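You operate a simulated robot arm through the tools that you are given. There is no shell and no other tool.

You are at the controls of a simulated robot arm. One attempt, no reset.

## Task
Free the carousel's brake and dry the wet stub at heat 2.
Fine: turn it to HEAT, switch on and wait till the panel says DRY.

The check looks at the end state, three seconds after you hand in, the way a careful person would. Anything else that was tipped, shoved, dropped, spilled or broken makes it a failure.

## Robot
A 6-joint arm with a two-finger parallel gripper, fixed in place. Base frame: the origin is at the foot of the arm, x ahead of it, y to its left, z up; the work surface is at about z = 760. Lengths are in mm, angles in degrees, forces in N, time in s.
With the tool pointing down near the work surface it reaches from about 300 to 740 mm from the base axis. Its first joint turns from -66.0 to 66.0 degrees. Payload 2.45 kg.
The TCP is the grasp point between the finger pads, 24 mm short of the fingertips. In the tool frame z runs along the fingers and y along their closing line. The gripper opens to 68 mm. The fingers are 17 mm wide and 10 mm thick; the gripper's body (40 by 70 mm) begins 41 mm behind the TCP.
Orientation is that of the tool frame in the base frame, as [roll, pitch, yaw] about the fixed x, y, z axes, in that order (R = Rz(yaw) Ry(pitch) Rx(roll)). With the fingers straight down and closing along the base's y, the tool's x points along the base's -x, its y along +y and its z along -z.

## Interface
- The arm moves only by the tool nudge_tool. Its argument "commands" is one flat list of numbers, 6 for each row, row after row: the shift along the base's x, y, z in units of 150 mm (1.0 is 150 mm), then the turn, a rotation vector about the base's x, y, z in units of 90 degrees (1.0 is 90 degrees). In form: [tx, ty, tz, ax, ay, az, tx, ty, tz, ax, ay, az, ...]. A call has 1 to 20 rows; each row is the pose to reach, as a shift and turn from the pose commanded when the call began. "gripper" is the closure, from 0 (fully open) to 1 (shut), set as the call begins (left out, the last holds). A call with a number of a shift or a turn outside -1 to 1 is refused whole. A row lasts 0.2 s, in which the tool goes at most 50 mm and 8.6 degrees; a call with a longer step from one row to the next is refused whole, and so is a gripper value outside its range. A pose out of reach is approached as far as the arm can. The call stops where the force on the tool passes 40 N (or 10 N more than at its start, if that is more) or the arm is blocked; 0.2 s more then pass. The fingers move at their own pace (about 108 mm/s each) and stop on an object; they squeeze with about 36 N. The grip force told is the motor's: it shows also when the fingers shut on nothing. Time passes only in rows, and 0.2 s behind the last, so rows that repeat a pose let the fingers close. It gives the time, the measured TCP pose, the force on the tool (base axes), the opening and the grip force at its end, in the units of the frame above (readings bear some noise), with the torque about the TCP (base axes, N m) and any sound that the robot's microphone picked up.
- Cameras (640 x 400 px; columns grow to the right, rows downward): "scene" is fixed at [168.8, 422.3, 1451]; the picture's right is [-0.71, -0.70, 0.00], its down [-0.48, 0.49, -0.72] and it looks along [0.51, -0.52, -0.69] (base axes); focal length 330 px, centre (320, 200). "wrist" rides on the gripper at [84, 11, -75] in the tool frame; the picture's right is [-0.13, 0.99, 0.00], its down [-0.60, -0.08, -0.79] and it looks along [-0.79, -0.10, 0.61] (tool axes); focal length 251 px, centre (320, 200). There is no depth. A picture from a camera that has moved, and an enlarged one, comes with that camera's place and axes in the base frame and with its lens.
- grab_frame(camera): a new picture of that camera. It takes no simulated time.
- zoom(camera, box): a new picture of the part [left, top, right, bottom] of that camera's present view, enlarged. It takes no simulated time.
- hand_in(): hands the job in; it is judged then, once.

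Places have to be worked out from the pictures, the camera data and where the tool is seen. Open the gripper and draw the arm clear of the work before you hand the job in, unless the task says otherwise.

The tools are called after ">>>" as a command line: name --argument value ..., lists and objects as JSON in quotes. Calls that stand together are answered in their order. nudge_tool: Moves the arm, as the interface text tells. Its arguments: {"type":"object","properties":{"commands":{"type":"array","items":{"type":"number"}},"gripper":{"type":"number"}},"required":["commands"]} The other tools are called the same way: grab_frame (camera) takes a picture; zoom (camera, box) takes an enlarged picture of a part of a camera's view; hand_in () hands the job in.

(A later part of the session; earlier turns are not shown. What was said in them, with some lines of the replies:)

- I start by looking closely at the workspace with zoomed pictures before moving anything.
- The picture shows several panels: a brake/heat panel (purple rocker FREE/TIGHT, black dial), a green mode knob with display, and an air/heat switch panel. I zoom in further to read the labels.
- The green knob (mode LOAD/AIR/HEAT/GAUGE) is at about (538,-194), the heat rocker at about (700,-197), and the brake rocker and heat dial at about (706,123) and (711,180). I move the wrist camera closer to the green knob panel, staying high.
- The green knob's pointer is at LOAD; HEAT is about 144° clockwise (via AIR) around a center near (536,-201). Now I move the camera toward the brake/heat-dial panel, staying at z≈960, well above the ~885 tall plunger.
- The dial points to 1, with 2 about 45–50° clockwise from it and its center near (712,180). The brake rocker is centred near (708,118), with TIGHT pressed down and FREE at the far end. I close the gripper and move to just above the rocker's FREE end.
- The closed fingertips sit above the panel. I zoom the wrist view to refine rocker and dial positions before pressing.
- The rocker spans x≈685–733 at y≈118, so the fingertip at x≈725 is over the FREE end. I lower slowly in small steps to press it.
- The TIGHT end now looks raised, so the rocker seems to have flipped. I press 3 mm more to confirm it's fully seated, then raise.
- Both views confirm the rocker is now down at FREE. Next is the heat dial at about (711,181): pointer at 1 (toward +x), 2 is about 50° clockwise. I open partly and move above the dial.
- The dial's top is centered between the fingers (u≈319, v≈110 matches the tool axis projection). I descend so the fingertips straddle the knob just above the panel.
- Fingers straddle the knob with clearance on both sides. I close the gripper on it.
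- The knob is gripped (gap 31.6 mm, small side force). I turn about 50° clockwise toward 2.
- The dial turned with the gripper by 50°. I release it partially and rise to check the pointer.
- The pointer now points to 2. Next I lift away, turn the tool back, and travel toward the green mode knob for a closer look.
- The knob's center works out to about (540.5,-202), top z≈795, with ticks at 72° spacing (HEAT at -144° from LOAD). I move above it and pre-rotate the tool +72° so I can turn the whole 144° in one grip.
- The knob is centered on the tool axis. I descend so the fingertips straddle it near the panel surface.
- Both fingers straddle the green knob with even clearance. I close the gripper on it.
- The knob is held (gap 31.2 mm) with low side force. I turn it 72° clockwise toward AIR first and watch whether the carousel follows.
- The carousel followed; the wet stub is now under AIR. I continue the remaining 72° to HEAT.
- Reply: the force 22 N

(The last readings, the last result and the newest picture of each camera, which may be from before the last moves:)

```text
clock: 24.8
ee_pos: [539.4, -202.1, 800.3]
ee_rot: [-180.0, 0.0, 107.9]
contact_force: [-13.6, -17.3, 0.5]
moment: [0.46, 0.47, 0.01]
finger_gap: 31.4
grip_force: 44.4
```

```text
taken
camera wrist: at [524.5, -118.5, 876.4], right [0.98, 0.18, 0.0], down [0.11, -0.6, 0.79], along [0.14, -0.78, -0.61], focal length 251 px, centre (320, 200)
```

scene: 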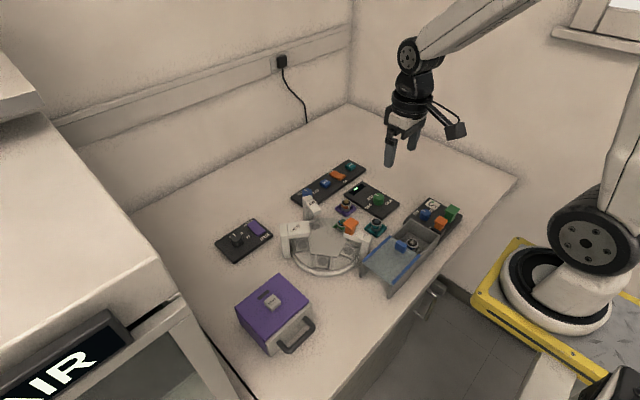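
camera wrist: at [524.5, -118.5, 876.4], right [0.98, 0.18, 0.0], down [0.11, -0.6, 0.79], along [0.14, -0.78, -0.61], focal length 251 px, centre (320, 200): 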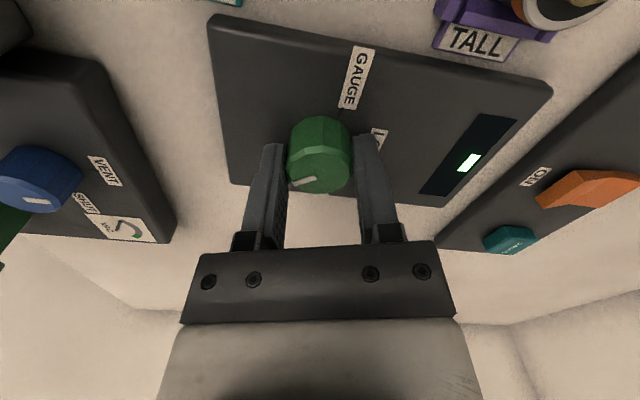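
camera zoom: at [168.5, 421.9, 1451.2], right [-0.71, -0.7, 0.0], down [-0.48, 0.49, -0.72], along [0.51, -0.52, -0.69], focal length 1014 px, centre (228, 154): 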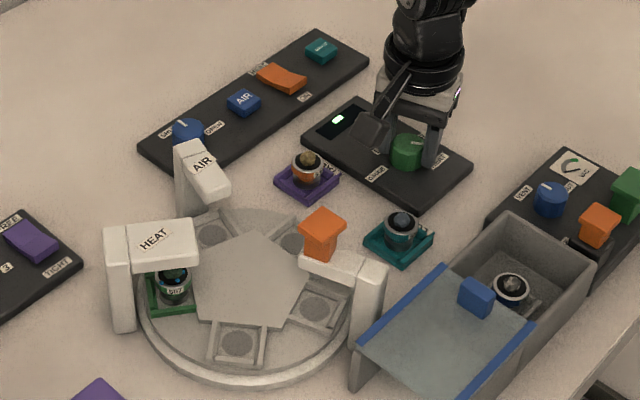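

The wet stub's green holder is now under HEAT. I release the knob and rise, then verify the pointer and the stub's alignment.

>>> nudge_tool --commands '[0, 0, 0, 0, 0, 0, 0, 0, 0, 0, 0, 0]' --gripper 0.35

>>> nudge_tool --commands '[0, 0, 0.15, 0, 0, 0, 0, 0, 0.4, 0, 0, 0, 0, 0, 0.6, 0, 0, 0]'

>>> zoom --camera "wrist" --box '[220, 0, 440, 160]'

>>> zoom --camera "scene" --box '[280, 190, 380, 270]'

>>> zoom --camera "scene" --box '[335, 175, 405, 220]'

```text
clock: 25.4
ee_pos: [539.9, -199.8, 800.6]
ee_rot: [179.9, 0.0, 108.0]
contact_force: [0.2, -0.8, 0.1]
moment: [-0.01, 0.0, 0.02]
finger_gap: 44.2
grip_force: 0.1
```

```text
clock: 26.2
ee_pos: [541.0, -201.9, 889.9]
ee_rot: [-180.0, 0.0, 108.0]
contact_force: [-0.6, 0.1, 0.2]
moment: [0.0, -0.01, -0.01]
finger_gap: 44.1
grip_force: 0.1
```

```text
2.50 times, centred on (330, 80) of wrist
camera zoom: at [526.0, -117.9, 966.5], right [0.98, 0.18, 0.0], down [0.11, -0.6, 0.79], along [0.14, -0.78, -0.61], focal length 629 px, centre (295, 500)
```

zoom: 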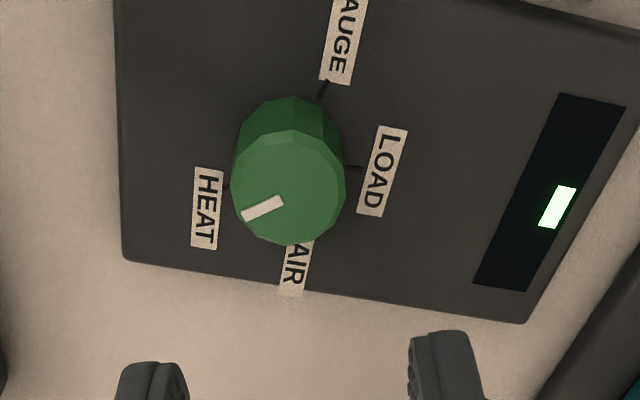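

```text
5.00 times, centred on (330, 230) of scene
camera zoom: at [168.7, 422.3, 1451.0], right [-0.71, -0.7, 0.0], down [-0.48, 0.49, -0.72], along [0.51, -0.52, -0.69], focal length 1648 px, centre (270, 50)
```

zoom: 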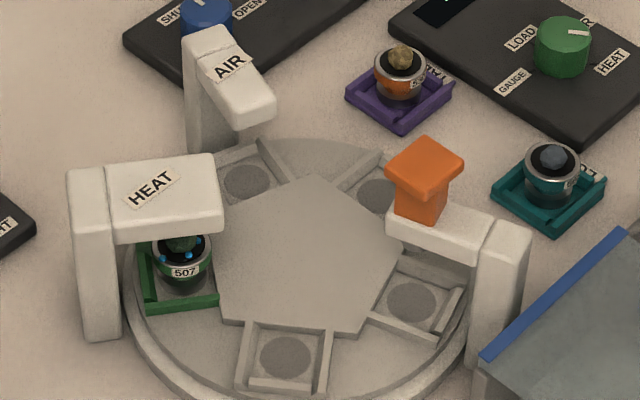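

```text
8.89 times, centred on (370, 198) of scene
camera zoom: at [168.7, 422.3, 1451.0], right [-0.71, -0.7, 0.0], down [-0.48, 0.49, -0.72], along [0.51, -0.52, -0.69], focal length 2930 px, centre (-124, 222)
```

zoom: 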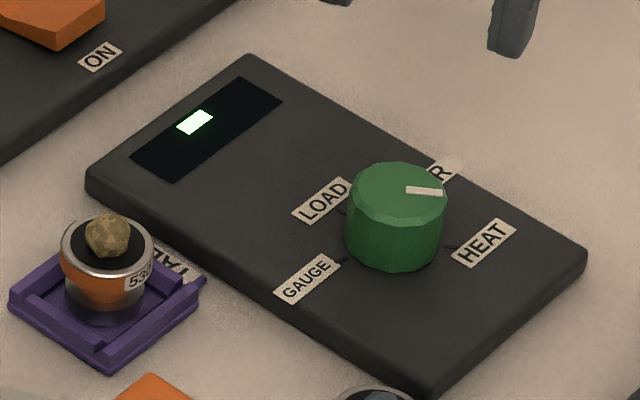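

The pointer sits at HEAT (about -144°) and the wet stub 507 is under the HEAT arm. I now turn the tool back and move toward the orange HEAT rocker for a close look.

>>> nudge_tool --commands '[0.04, 0, 0.03, 0, 0, 0.08, 0.08, 0, 0.06, 0, 0, 0.16, 0.12, 0, 0.09, 0, 0, 0.24, 0.16, 0, 0.12, 0, 0, 0.32, 0.2, 0, 0.15, 0, 0, 0.4, 0.24, 0, 0.18, 0, 0, 0.48, 0.28, 0, 0.21, 0, 0, 0.56, 0.32, 0, 0.24, 0, 0, 0.64, 0.36, 0, 0.24, 0, 0, 0.72, 0.4, 0, 0.24, 0, 0, 0.8]' --gripper 1

>>> grab_frame --camera "wrist"

>>> zoom --camera "wrist" --box '[230, 40, 410, 160]'

```text
clock: 28.4
ee_pos: [600.0, -201.6, 926.4]
ee_rot: [180.0, 0.0, -179.8]
contact_force: [-0.1, 0.5, 0.7]
moment: [0.01, -0.02, 0.01]
finger_gap: 0.1
grip_force: 23.4
```

```text
taken
camera wrist: at [515.8, -190.6, 1002.6], right [0.13, 0.99, 0.0], down [0.6, -0.08, 0.79], along [0.79, -0.1, -0.61], focal length 251 px, centre (320, 200)
```

wrist: 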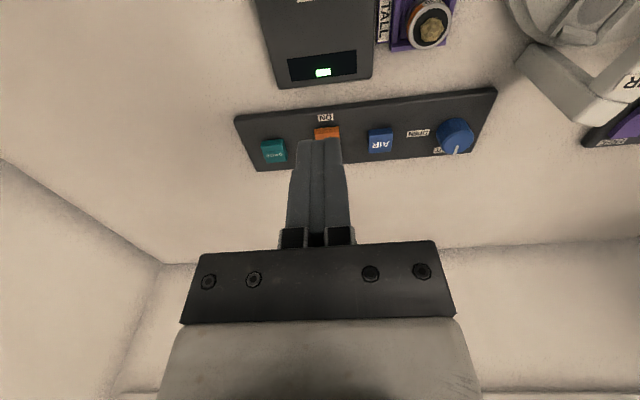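

```text
3.33 times, centred on (320, 100) of wrist
camera zoom: at [515.8, -190.6, 1002.6], right [0.13, 0.99, 0.0], down [0.6, -0.08, 0.79], along [0.79, -0.1, -0.61], focal length 838 px, centre (320, 533)
```

zoom: 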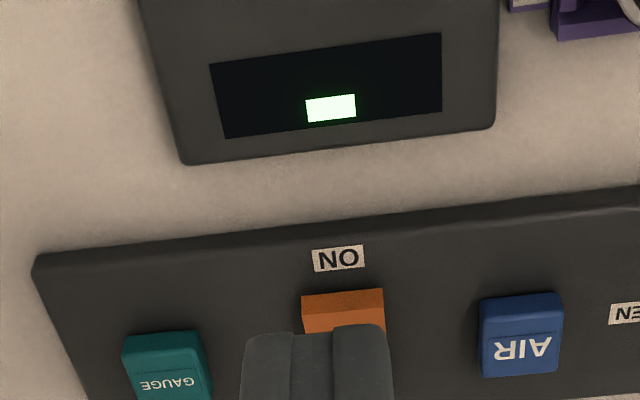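

The ON label is at about (673,-205) and the rocker's raised ON end starts at x≈684, y≈-205. I move with closed fingers to above x≈692, y≈-205.

>>> nudge_tool --commands '[0.153, -0.005, -0.12, 0, 0, 0, 0.306, -0.011, -0.25, 0, 0, 0, 0.458, -0.016, -0.38, 0, 0, 0, 0.611, -0.021, -0.5, 0, 0, 0]' --gripper 1

>>> grab_frame --camera "wrist"

>>> zoom --camera "scene" --box '[280, 140, 380, 210]'

```text
clock: 29.4
ee_pos: [691.5, -204.5, 851.7]
ee_rot: [180.0, 0.0, 180.0]
contact_force: [0.4, -0.5, 0.2]
moment: [0.0, 0.02, 0.02]
finger_gap: 0.0
grip_force: 23.3
```

```text
taken
camera wrist: at [608.4, -194.1, 927.4], right [0.13, 0.99, 0.0], down [0.6, -0.08, 0.79], along [0.79, -0.1, -0.61], focal length 251 px, centre (320, 200)
```

wrist: 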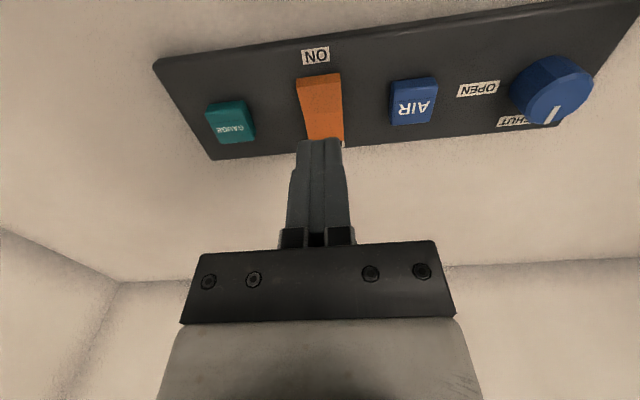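

```text
5.71 times, centred on (330, 175) of scene
camera zoom: at [168.7, 422.3, 1451.0], right [-0.71, -0.7, 0.0], down [-0.48, 0.49, -0.72], along [0.51, -0.52, -0.69], focal length 1883 px, centre (263, 343)
```

zoom: 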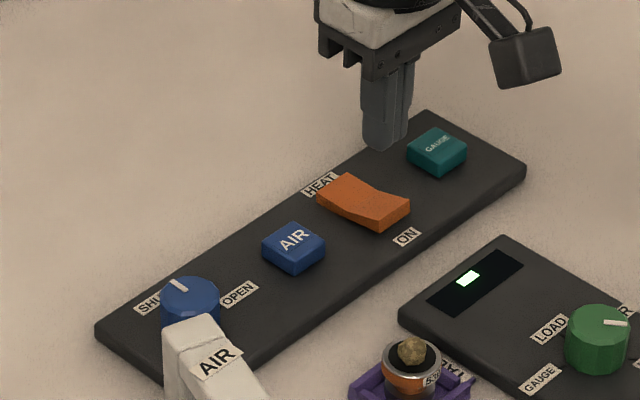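

The fingertip is lined up over the ON half of the rocker (projected landing point v≈100, just inside the ON edge). I press down slowly as with the brake.

>>> nudge_tool --commands '[0, 0, -0.1, 0, 0, 0, 0, 0, -0.18, 0, 0, 0, 0, 0, -0.22, 0, 0, 0, 0, 0, -0.245, 0, 0, 0, 0, 0, -0.265, 0, 0, 0, 0, 0, -0.28, 0, 0, 0, 0, 0, -0.295, 0, 0, 0, 0, 0, -0.31, 0, 0, 0, 0, 0, -0.322, 0, 0, 0]' --gripper 1

>>> zoom --camera "scene" --box '[280, 140, 380, 210]'

```text
clock: 31.4
ee_pos: [693.8, -204.8, 803.5]
ee_rot: [180.0, 0.0, 180.0]
contact_force: [0.2, -0.7, 0.1]
moment: [0.01, 0.0, 0.02]
finger_gap: 0.0
grip_force: 23.5
```

```text
5.71 times, centred on (330, 175) of scene
camera zoom: at [168.8, 422.3, 1451.0], right [-0.71, -0.7, 0.0], down [-0.48, 0.49, -0.72], along [0.51, -0.52, -0.69], focal length 1883 px, centre (263, 343)
```

zoom: 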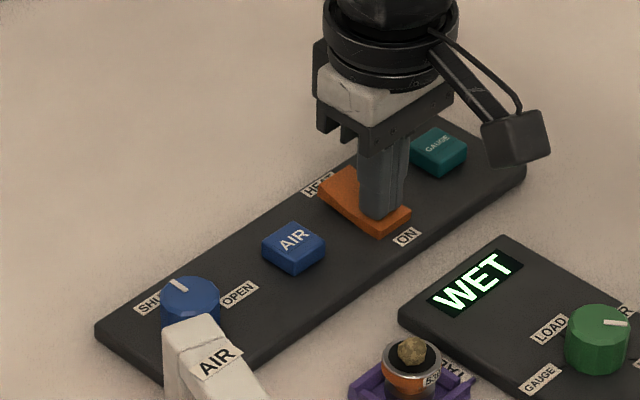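

The display now reads WET, so the heater is on. I raise the tool clear, back off toward the middle-high position, and let time pass while watching the display.

>>> nudge_tool --commands '[0, 0, 0.1, 0, 0, 0, 0, 0, 0.3, 0, 0, 0, 0, 0, 0.5, 0, 0, 0, 0, 0, 0.6, 0, 0, 0, -0.1, 0, 0.65, 0, 0, 0]' --gripper 1

>>> zoom --camera "scene" --box '[280, 140, 380, 210]'

>>> zoom --camera "scene" --box '[280, 190, 380, 270]'

```text
clock: 32.6
ee_pos: [675.8, -205.8, 899.9]
ee_rot: [180.0, -0.1, 180.0]
contact_force: [0.4, -1.0, 0.4]
moment: [-0.03, 0.0, -0.01]
finger_gap: 0.2
grip_force: 23.8
```

```text
5.71 times, centred on (330, 175) of scene
camera zoom: at [168.7, 422.3, 1451.0], right [-0.71, -0.7, 0.0], down [-0.48, 0.49, -0.72], along [0.51, -0.52, -0.69], focal length 1883 px, centre (263, 343)
```

zoom: 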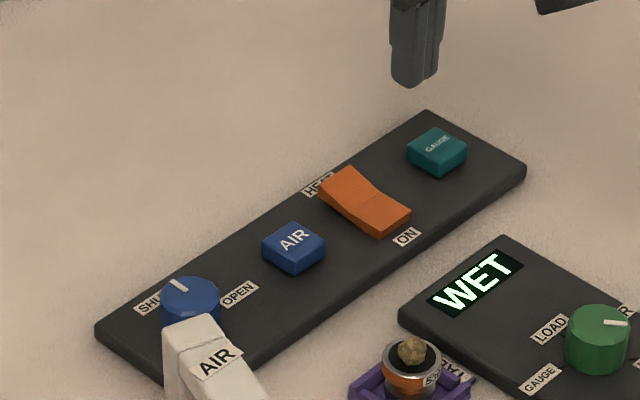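

```text
5.00 times, centred on (330, 230) of scene
camera zoom: at [168.7, 422.3, 1451.0], right [-0.71, -0.7, 0.0], down [-0.48, 0.49, -0.72], along [0.51, -0.52, -0.69], focal length 1648 px, centre (270, 50)
```

zoom: 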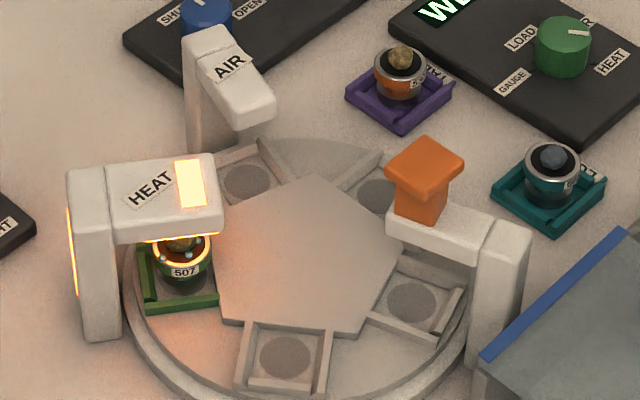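

The heater glows over the stub, the rocker stays at ON, and the display says WET. I wait in place.

>>> nudge_tool --commands '[0, 0, 0, 0, 0, 0, 0, 0, 0, 0, 0, 0, 0, 0, 0, 0, 0, 0, 0, 0, 0, 0, 0, 0, 0, 0, 0, 0, 0, 0, 0, 0, 0, 0, 0, 0, 0, 0, 0, 0, 0, 0, 0, 0, 0, 0, 0, 0, 0, 0, 0, 0, 0, 0, 0, 0, 0, 0, 0, 0]'

>>> zoom --camera "scene" --box '[280, 150, 420, 270]'

```text
clock: 34.8
ee_pos: [675.4, -205.6, 901.0]
ee_rot: [179.9, 0.0, -180.0]
contact_force: [0.2, 1.0, -0.5]
moment: [0.01, -0.01, -0.02]
finger_gap: 0.1
grip_force: 24.2
```

```text
3.33 times, centred on (350, 210) of scene
camera zoom: at [168.8, 422.3, 1451.0], right [-0.71, -0.7, 0.0], down [-0.48, 0.49, -0.72], along [0.51, -0.52, -0.69], focal length 1099 px, centre (220, 167)
```

zoom: 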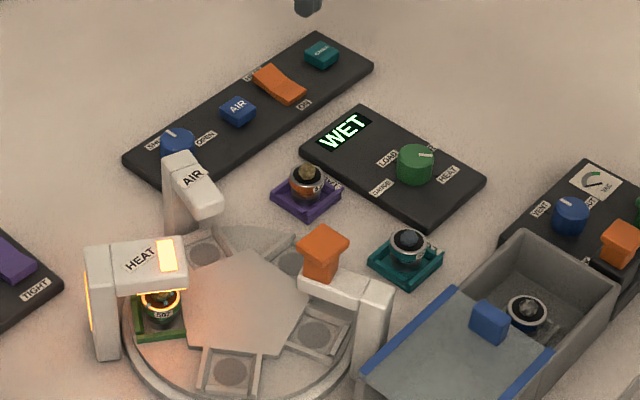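

Still WET at t=34.8 s with the heater glowing. I keep waiting.

>>> nudge_tool --commands '[0, 0, 0, 0, 0, 0, 0, 0, 0, 0, 0, 0, 0, 0, 0, 0, 0, 0, 0, 0, 0, 0, 0, 0, 0, 0, 0, 0, 0, 0, 0, 0, 0, 0, 0, 0, 0, 0, 0, 0, 0, 0, 0, 0, 0, 0, 0, 0, 0, 0, 0, 0, 0, 0, 0, 0, 0, 0, 0, 0]'

>>> zoom --camera "scene" --box '[280, 150, 420, 270]'

```text
clock: 37.0
ee_pos: [675.9, -206.2, 900.7]
ee_rot: [-179.9, 0.0, 180.0]
contact_force: [-0.5, 0.7, -0.2]
moment: [-0.01, -0.02, -0.03]
finger_gap: 0.0
grip_force: 24.0
```

```text
3.33 times, centred on (350, 210) of scene
camera zoom: at [168.8, 422.3, 1451.0], right [-0.71, -0.7, 0.0], down [-0.48, 0.49, -0.72], along [0.51, -0.52, -0.69], focal length 1099 px, centre (220, 167)
```

zoom: 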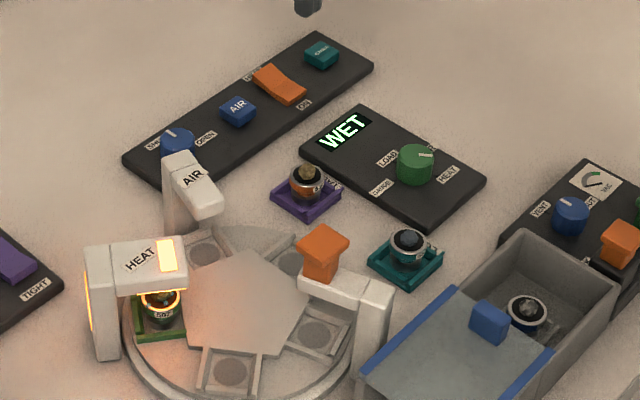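

Still WET at t=37 s. I continue waiting in short intervals so I can react once it changes.

>>> nudge_tool --commands '[0, 0, 0, 0, 0, 0, 0, 0, 0, 0, 0, 0, 0, 0, 0, 0, 0, 0, 0, 0, 0, 0, 0, 0, 0, 0, 0, 0, 0, 0, 0, 0, 0, 0, 0, 0, 0, 0, 0, 0, 0, 0, 0, 0, 0, 0, 0, 0, 0, 0, 0, 0, 0, 0, 0, 0, 0, 0, 0, 0]'

>>> zoom --camera "scene" --box '[280, 150, 420, 270]'

```text
clock: 39.2
ee_pos: [676.8, -206.1, 900.8]
ee_rot: [180.0, 0.0, -180.0]
contact_force: [0.6, -0.3, 0.2]
moment: [0.01, -0.03, -0.01]
finger_gap: 0.0
grip_force: 23.1
```

```text
3.33 times, centred on (350, 210) of scene
camera zoom: at [168.8, 422.3, 1451.0], right [-0.71, -0.7, 0.0], down [-0.48, 0.49, -0.72], along [0.51, -0.52, -0.69], focal length 1099 px, centre (220, 167)
```

zoom: 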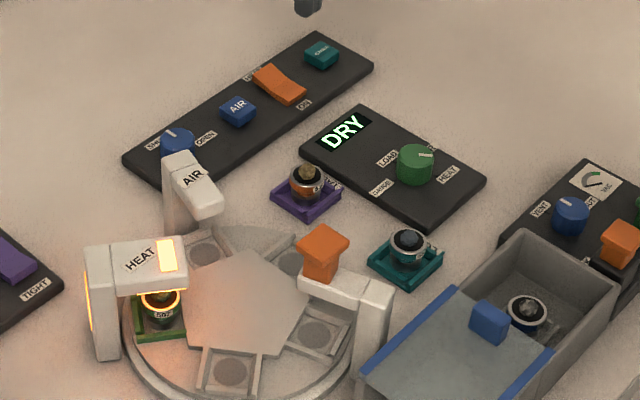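

The display now reads DRY. All asked steps are done, so I open the gripper and draw the arm up and back, clear of the work.

>>> nudge_tool --commands '[-0.1, 0, 0.25, 0, 0, 0, -0.3, 0.1, 0.5, 0, 0, 0, -0.5, 0.25, 0.7, 0, 0, 0, -0.7, 0.4, 0.9, 0, 0, 0, -0.9, 0.5, 1.0, 0, 0, 0]' --gripper 0

>>> zoom --camera "scene" --box '[280, 150, 420, 270]'

>>> grab_frame --camera "scene"

>>> zoom --camera "scene" --box '[210, 190, 310, 265]'

```text
refused: row 2 steps farther than a row can; nothing moved
```

```text
3.33 times, centred on (350, 210) of scene
camera zoom: at [168.8, 422.3, 1451.0], right [-0.71, -0.7, 0.0], down [-0.48, 0.49, -0.72], along [0.51, -0.52, -0.69], focal length 1099 px, centre (220, 167)
```

zoom: 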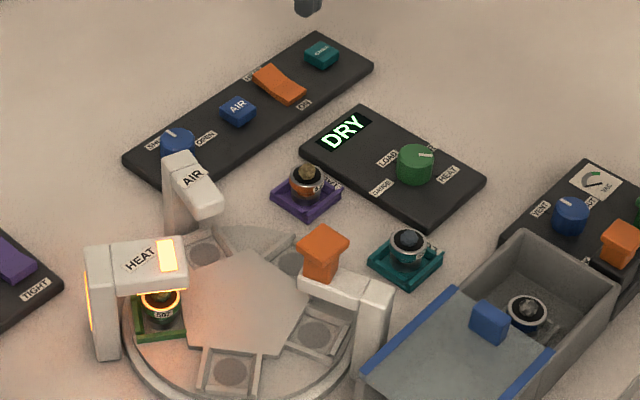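

```text
taken
```

scene: 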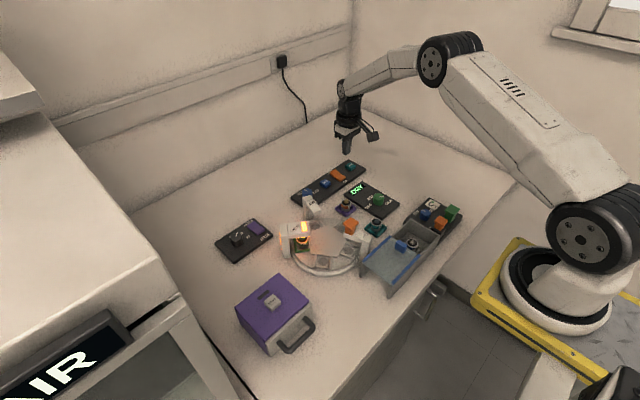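

```text
5.33 times, centred on (260, 228) of scene
camera zoom: at [168.8, 422.3, 1451.0], right [-0.71, -0.7, 0.0], down [-0.48, 0.49, -0.72], along [0.51, -0.52, -0.69], focal length 1758 px, centre (640, 53)
```

zoom: 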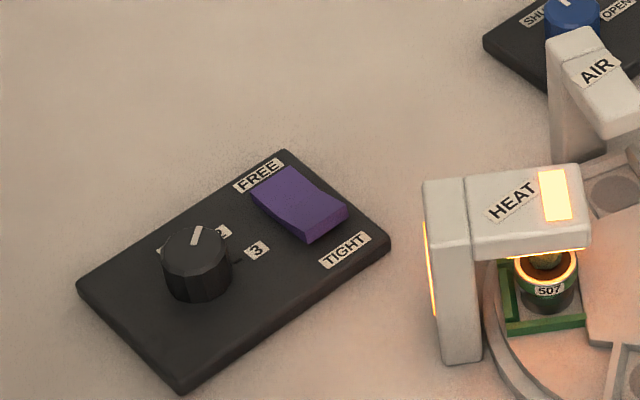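

The withdrawal call was refused for too long a step, so nothing moved. I repeat it with smaller steps: up and back, gripper opening.

>>> nudge_tool --commands '[-0.1, 0, 0.25, 0, 0, 0, -0.25, 0.08, 0.45, 0, 0, 0, -0.4, 0.2, 0.65, 0, 0, 0, -0.55, 0.3, 0.85, 0, 0, 0, -0.75, 0.4, 1.0, 0, 0, 0]' --gripper 0

>>> grab_frame --camera "scene"

>>> zoom --camera "scene" --box '[280, 150, 420, 270]'

```text
clock: 40.4
ee_pos: [563.8, -145.0, 1049.3]
ee_rot: [-180.0, 0.0, 179.9]
contact_force: [-0.3, 0.5, 0.3]
moment: [-0.03, -0.02, -0.01]
finger_gap: 68.2
grip_force: 0.1
```

```text
taken
```

scene: 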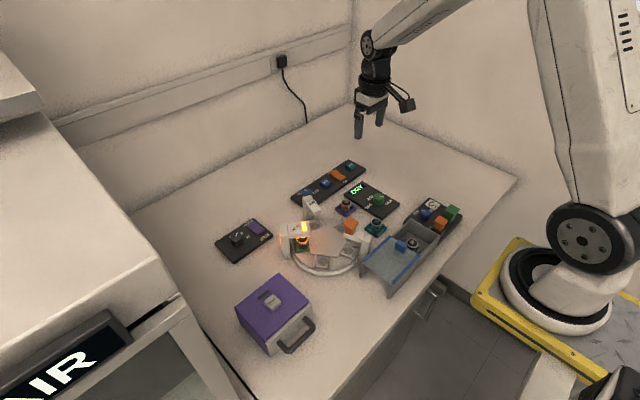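

```text
3.33 times, centred on (350, 210) of scene
camera zoom: at [168.8, 422.3, 1451.0], right [-0.71, -0.7, 0.0], down [-0.48, 0.49, -0.72], along [0.51, -0.52, -0.69], focal length 1099 px, centre (220, 167)
```

zoom: 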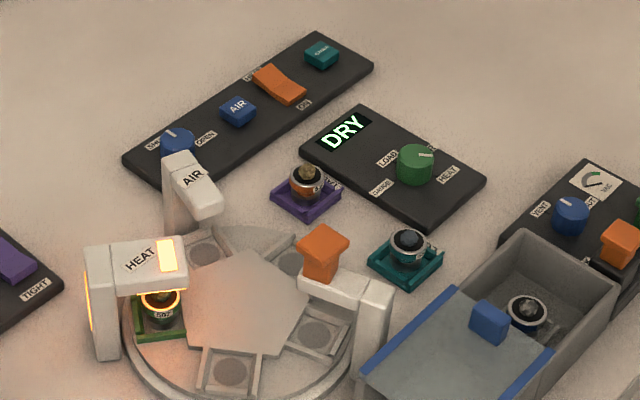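

The panel reads DRY, the brake rocker is at FREE, the dial at 2, and the mode knob at HEAT. Nothing else moved, the gripper is open and the arm is high and clear. I hand the job in.

>>> hand_in

```text
The job is handed in.
```

The carousel's brake is off and the wet stub (507) is dry at heat 2; the panel read DRY when I handed in.

- **Brake:** the purple rocker is pressed down at FREE.
- **Heat dial:** it was at 1 and now points to 2.
- **Carousel:** I turned the green knob from LOAD past AIR to HEAT, and the stub is under the HEAT arm.
- **Heater:** I pressed the orange rocker to ON. The panel showed WET and changed to DRY about 8 seconds later.

I left the heater on, because the instructions didn't say to switch it off. In the pictures nothing else was moved. The gripper is open and the arm is up clear of the work.
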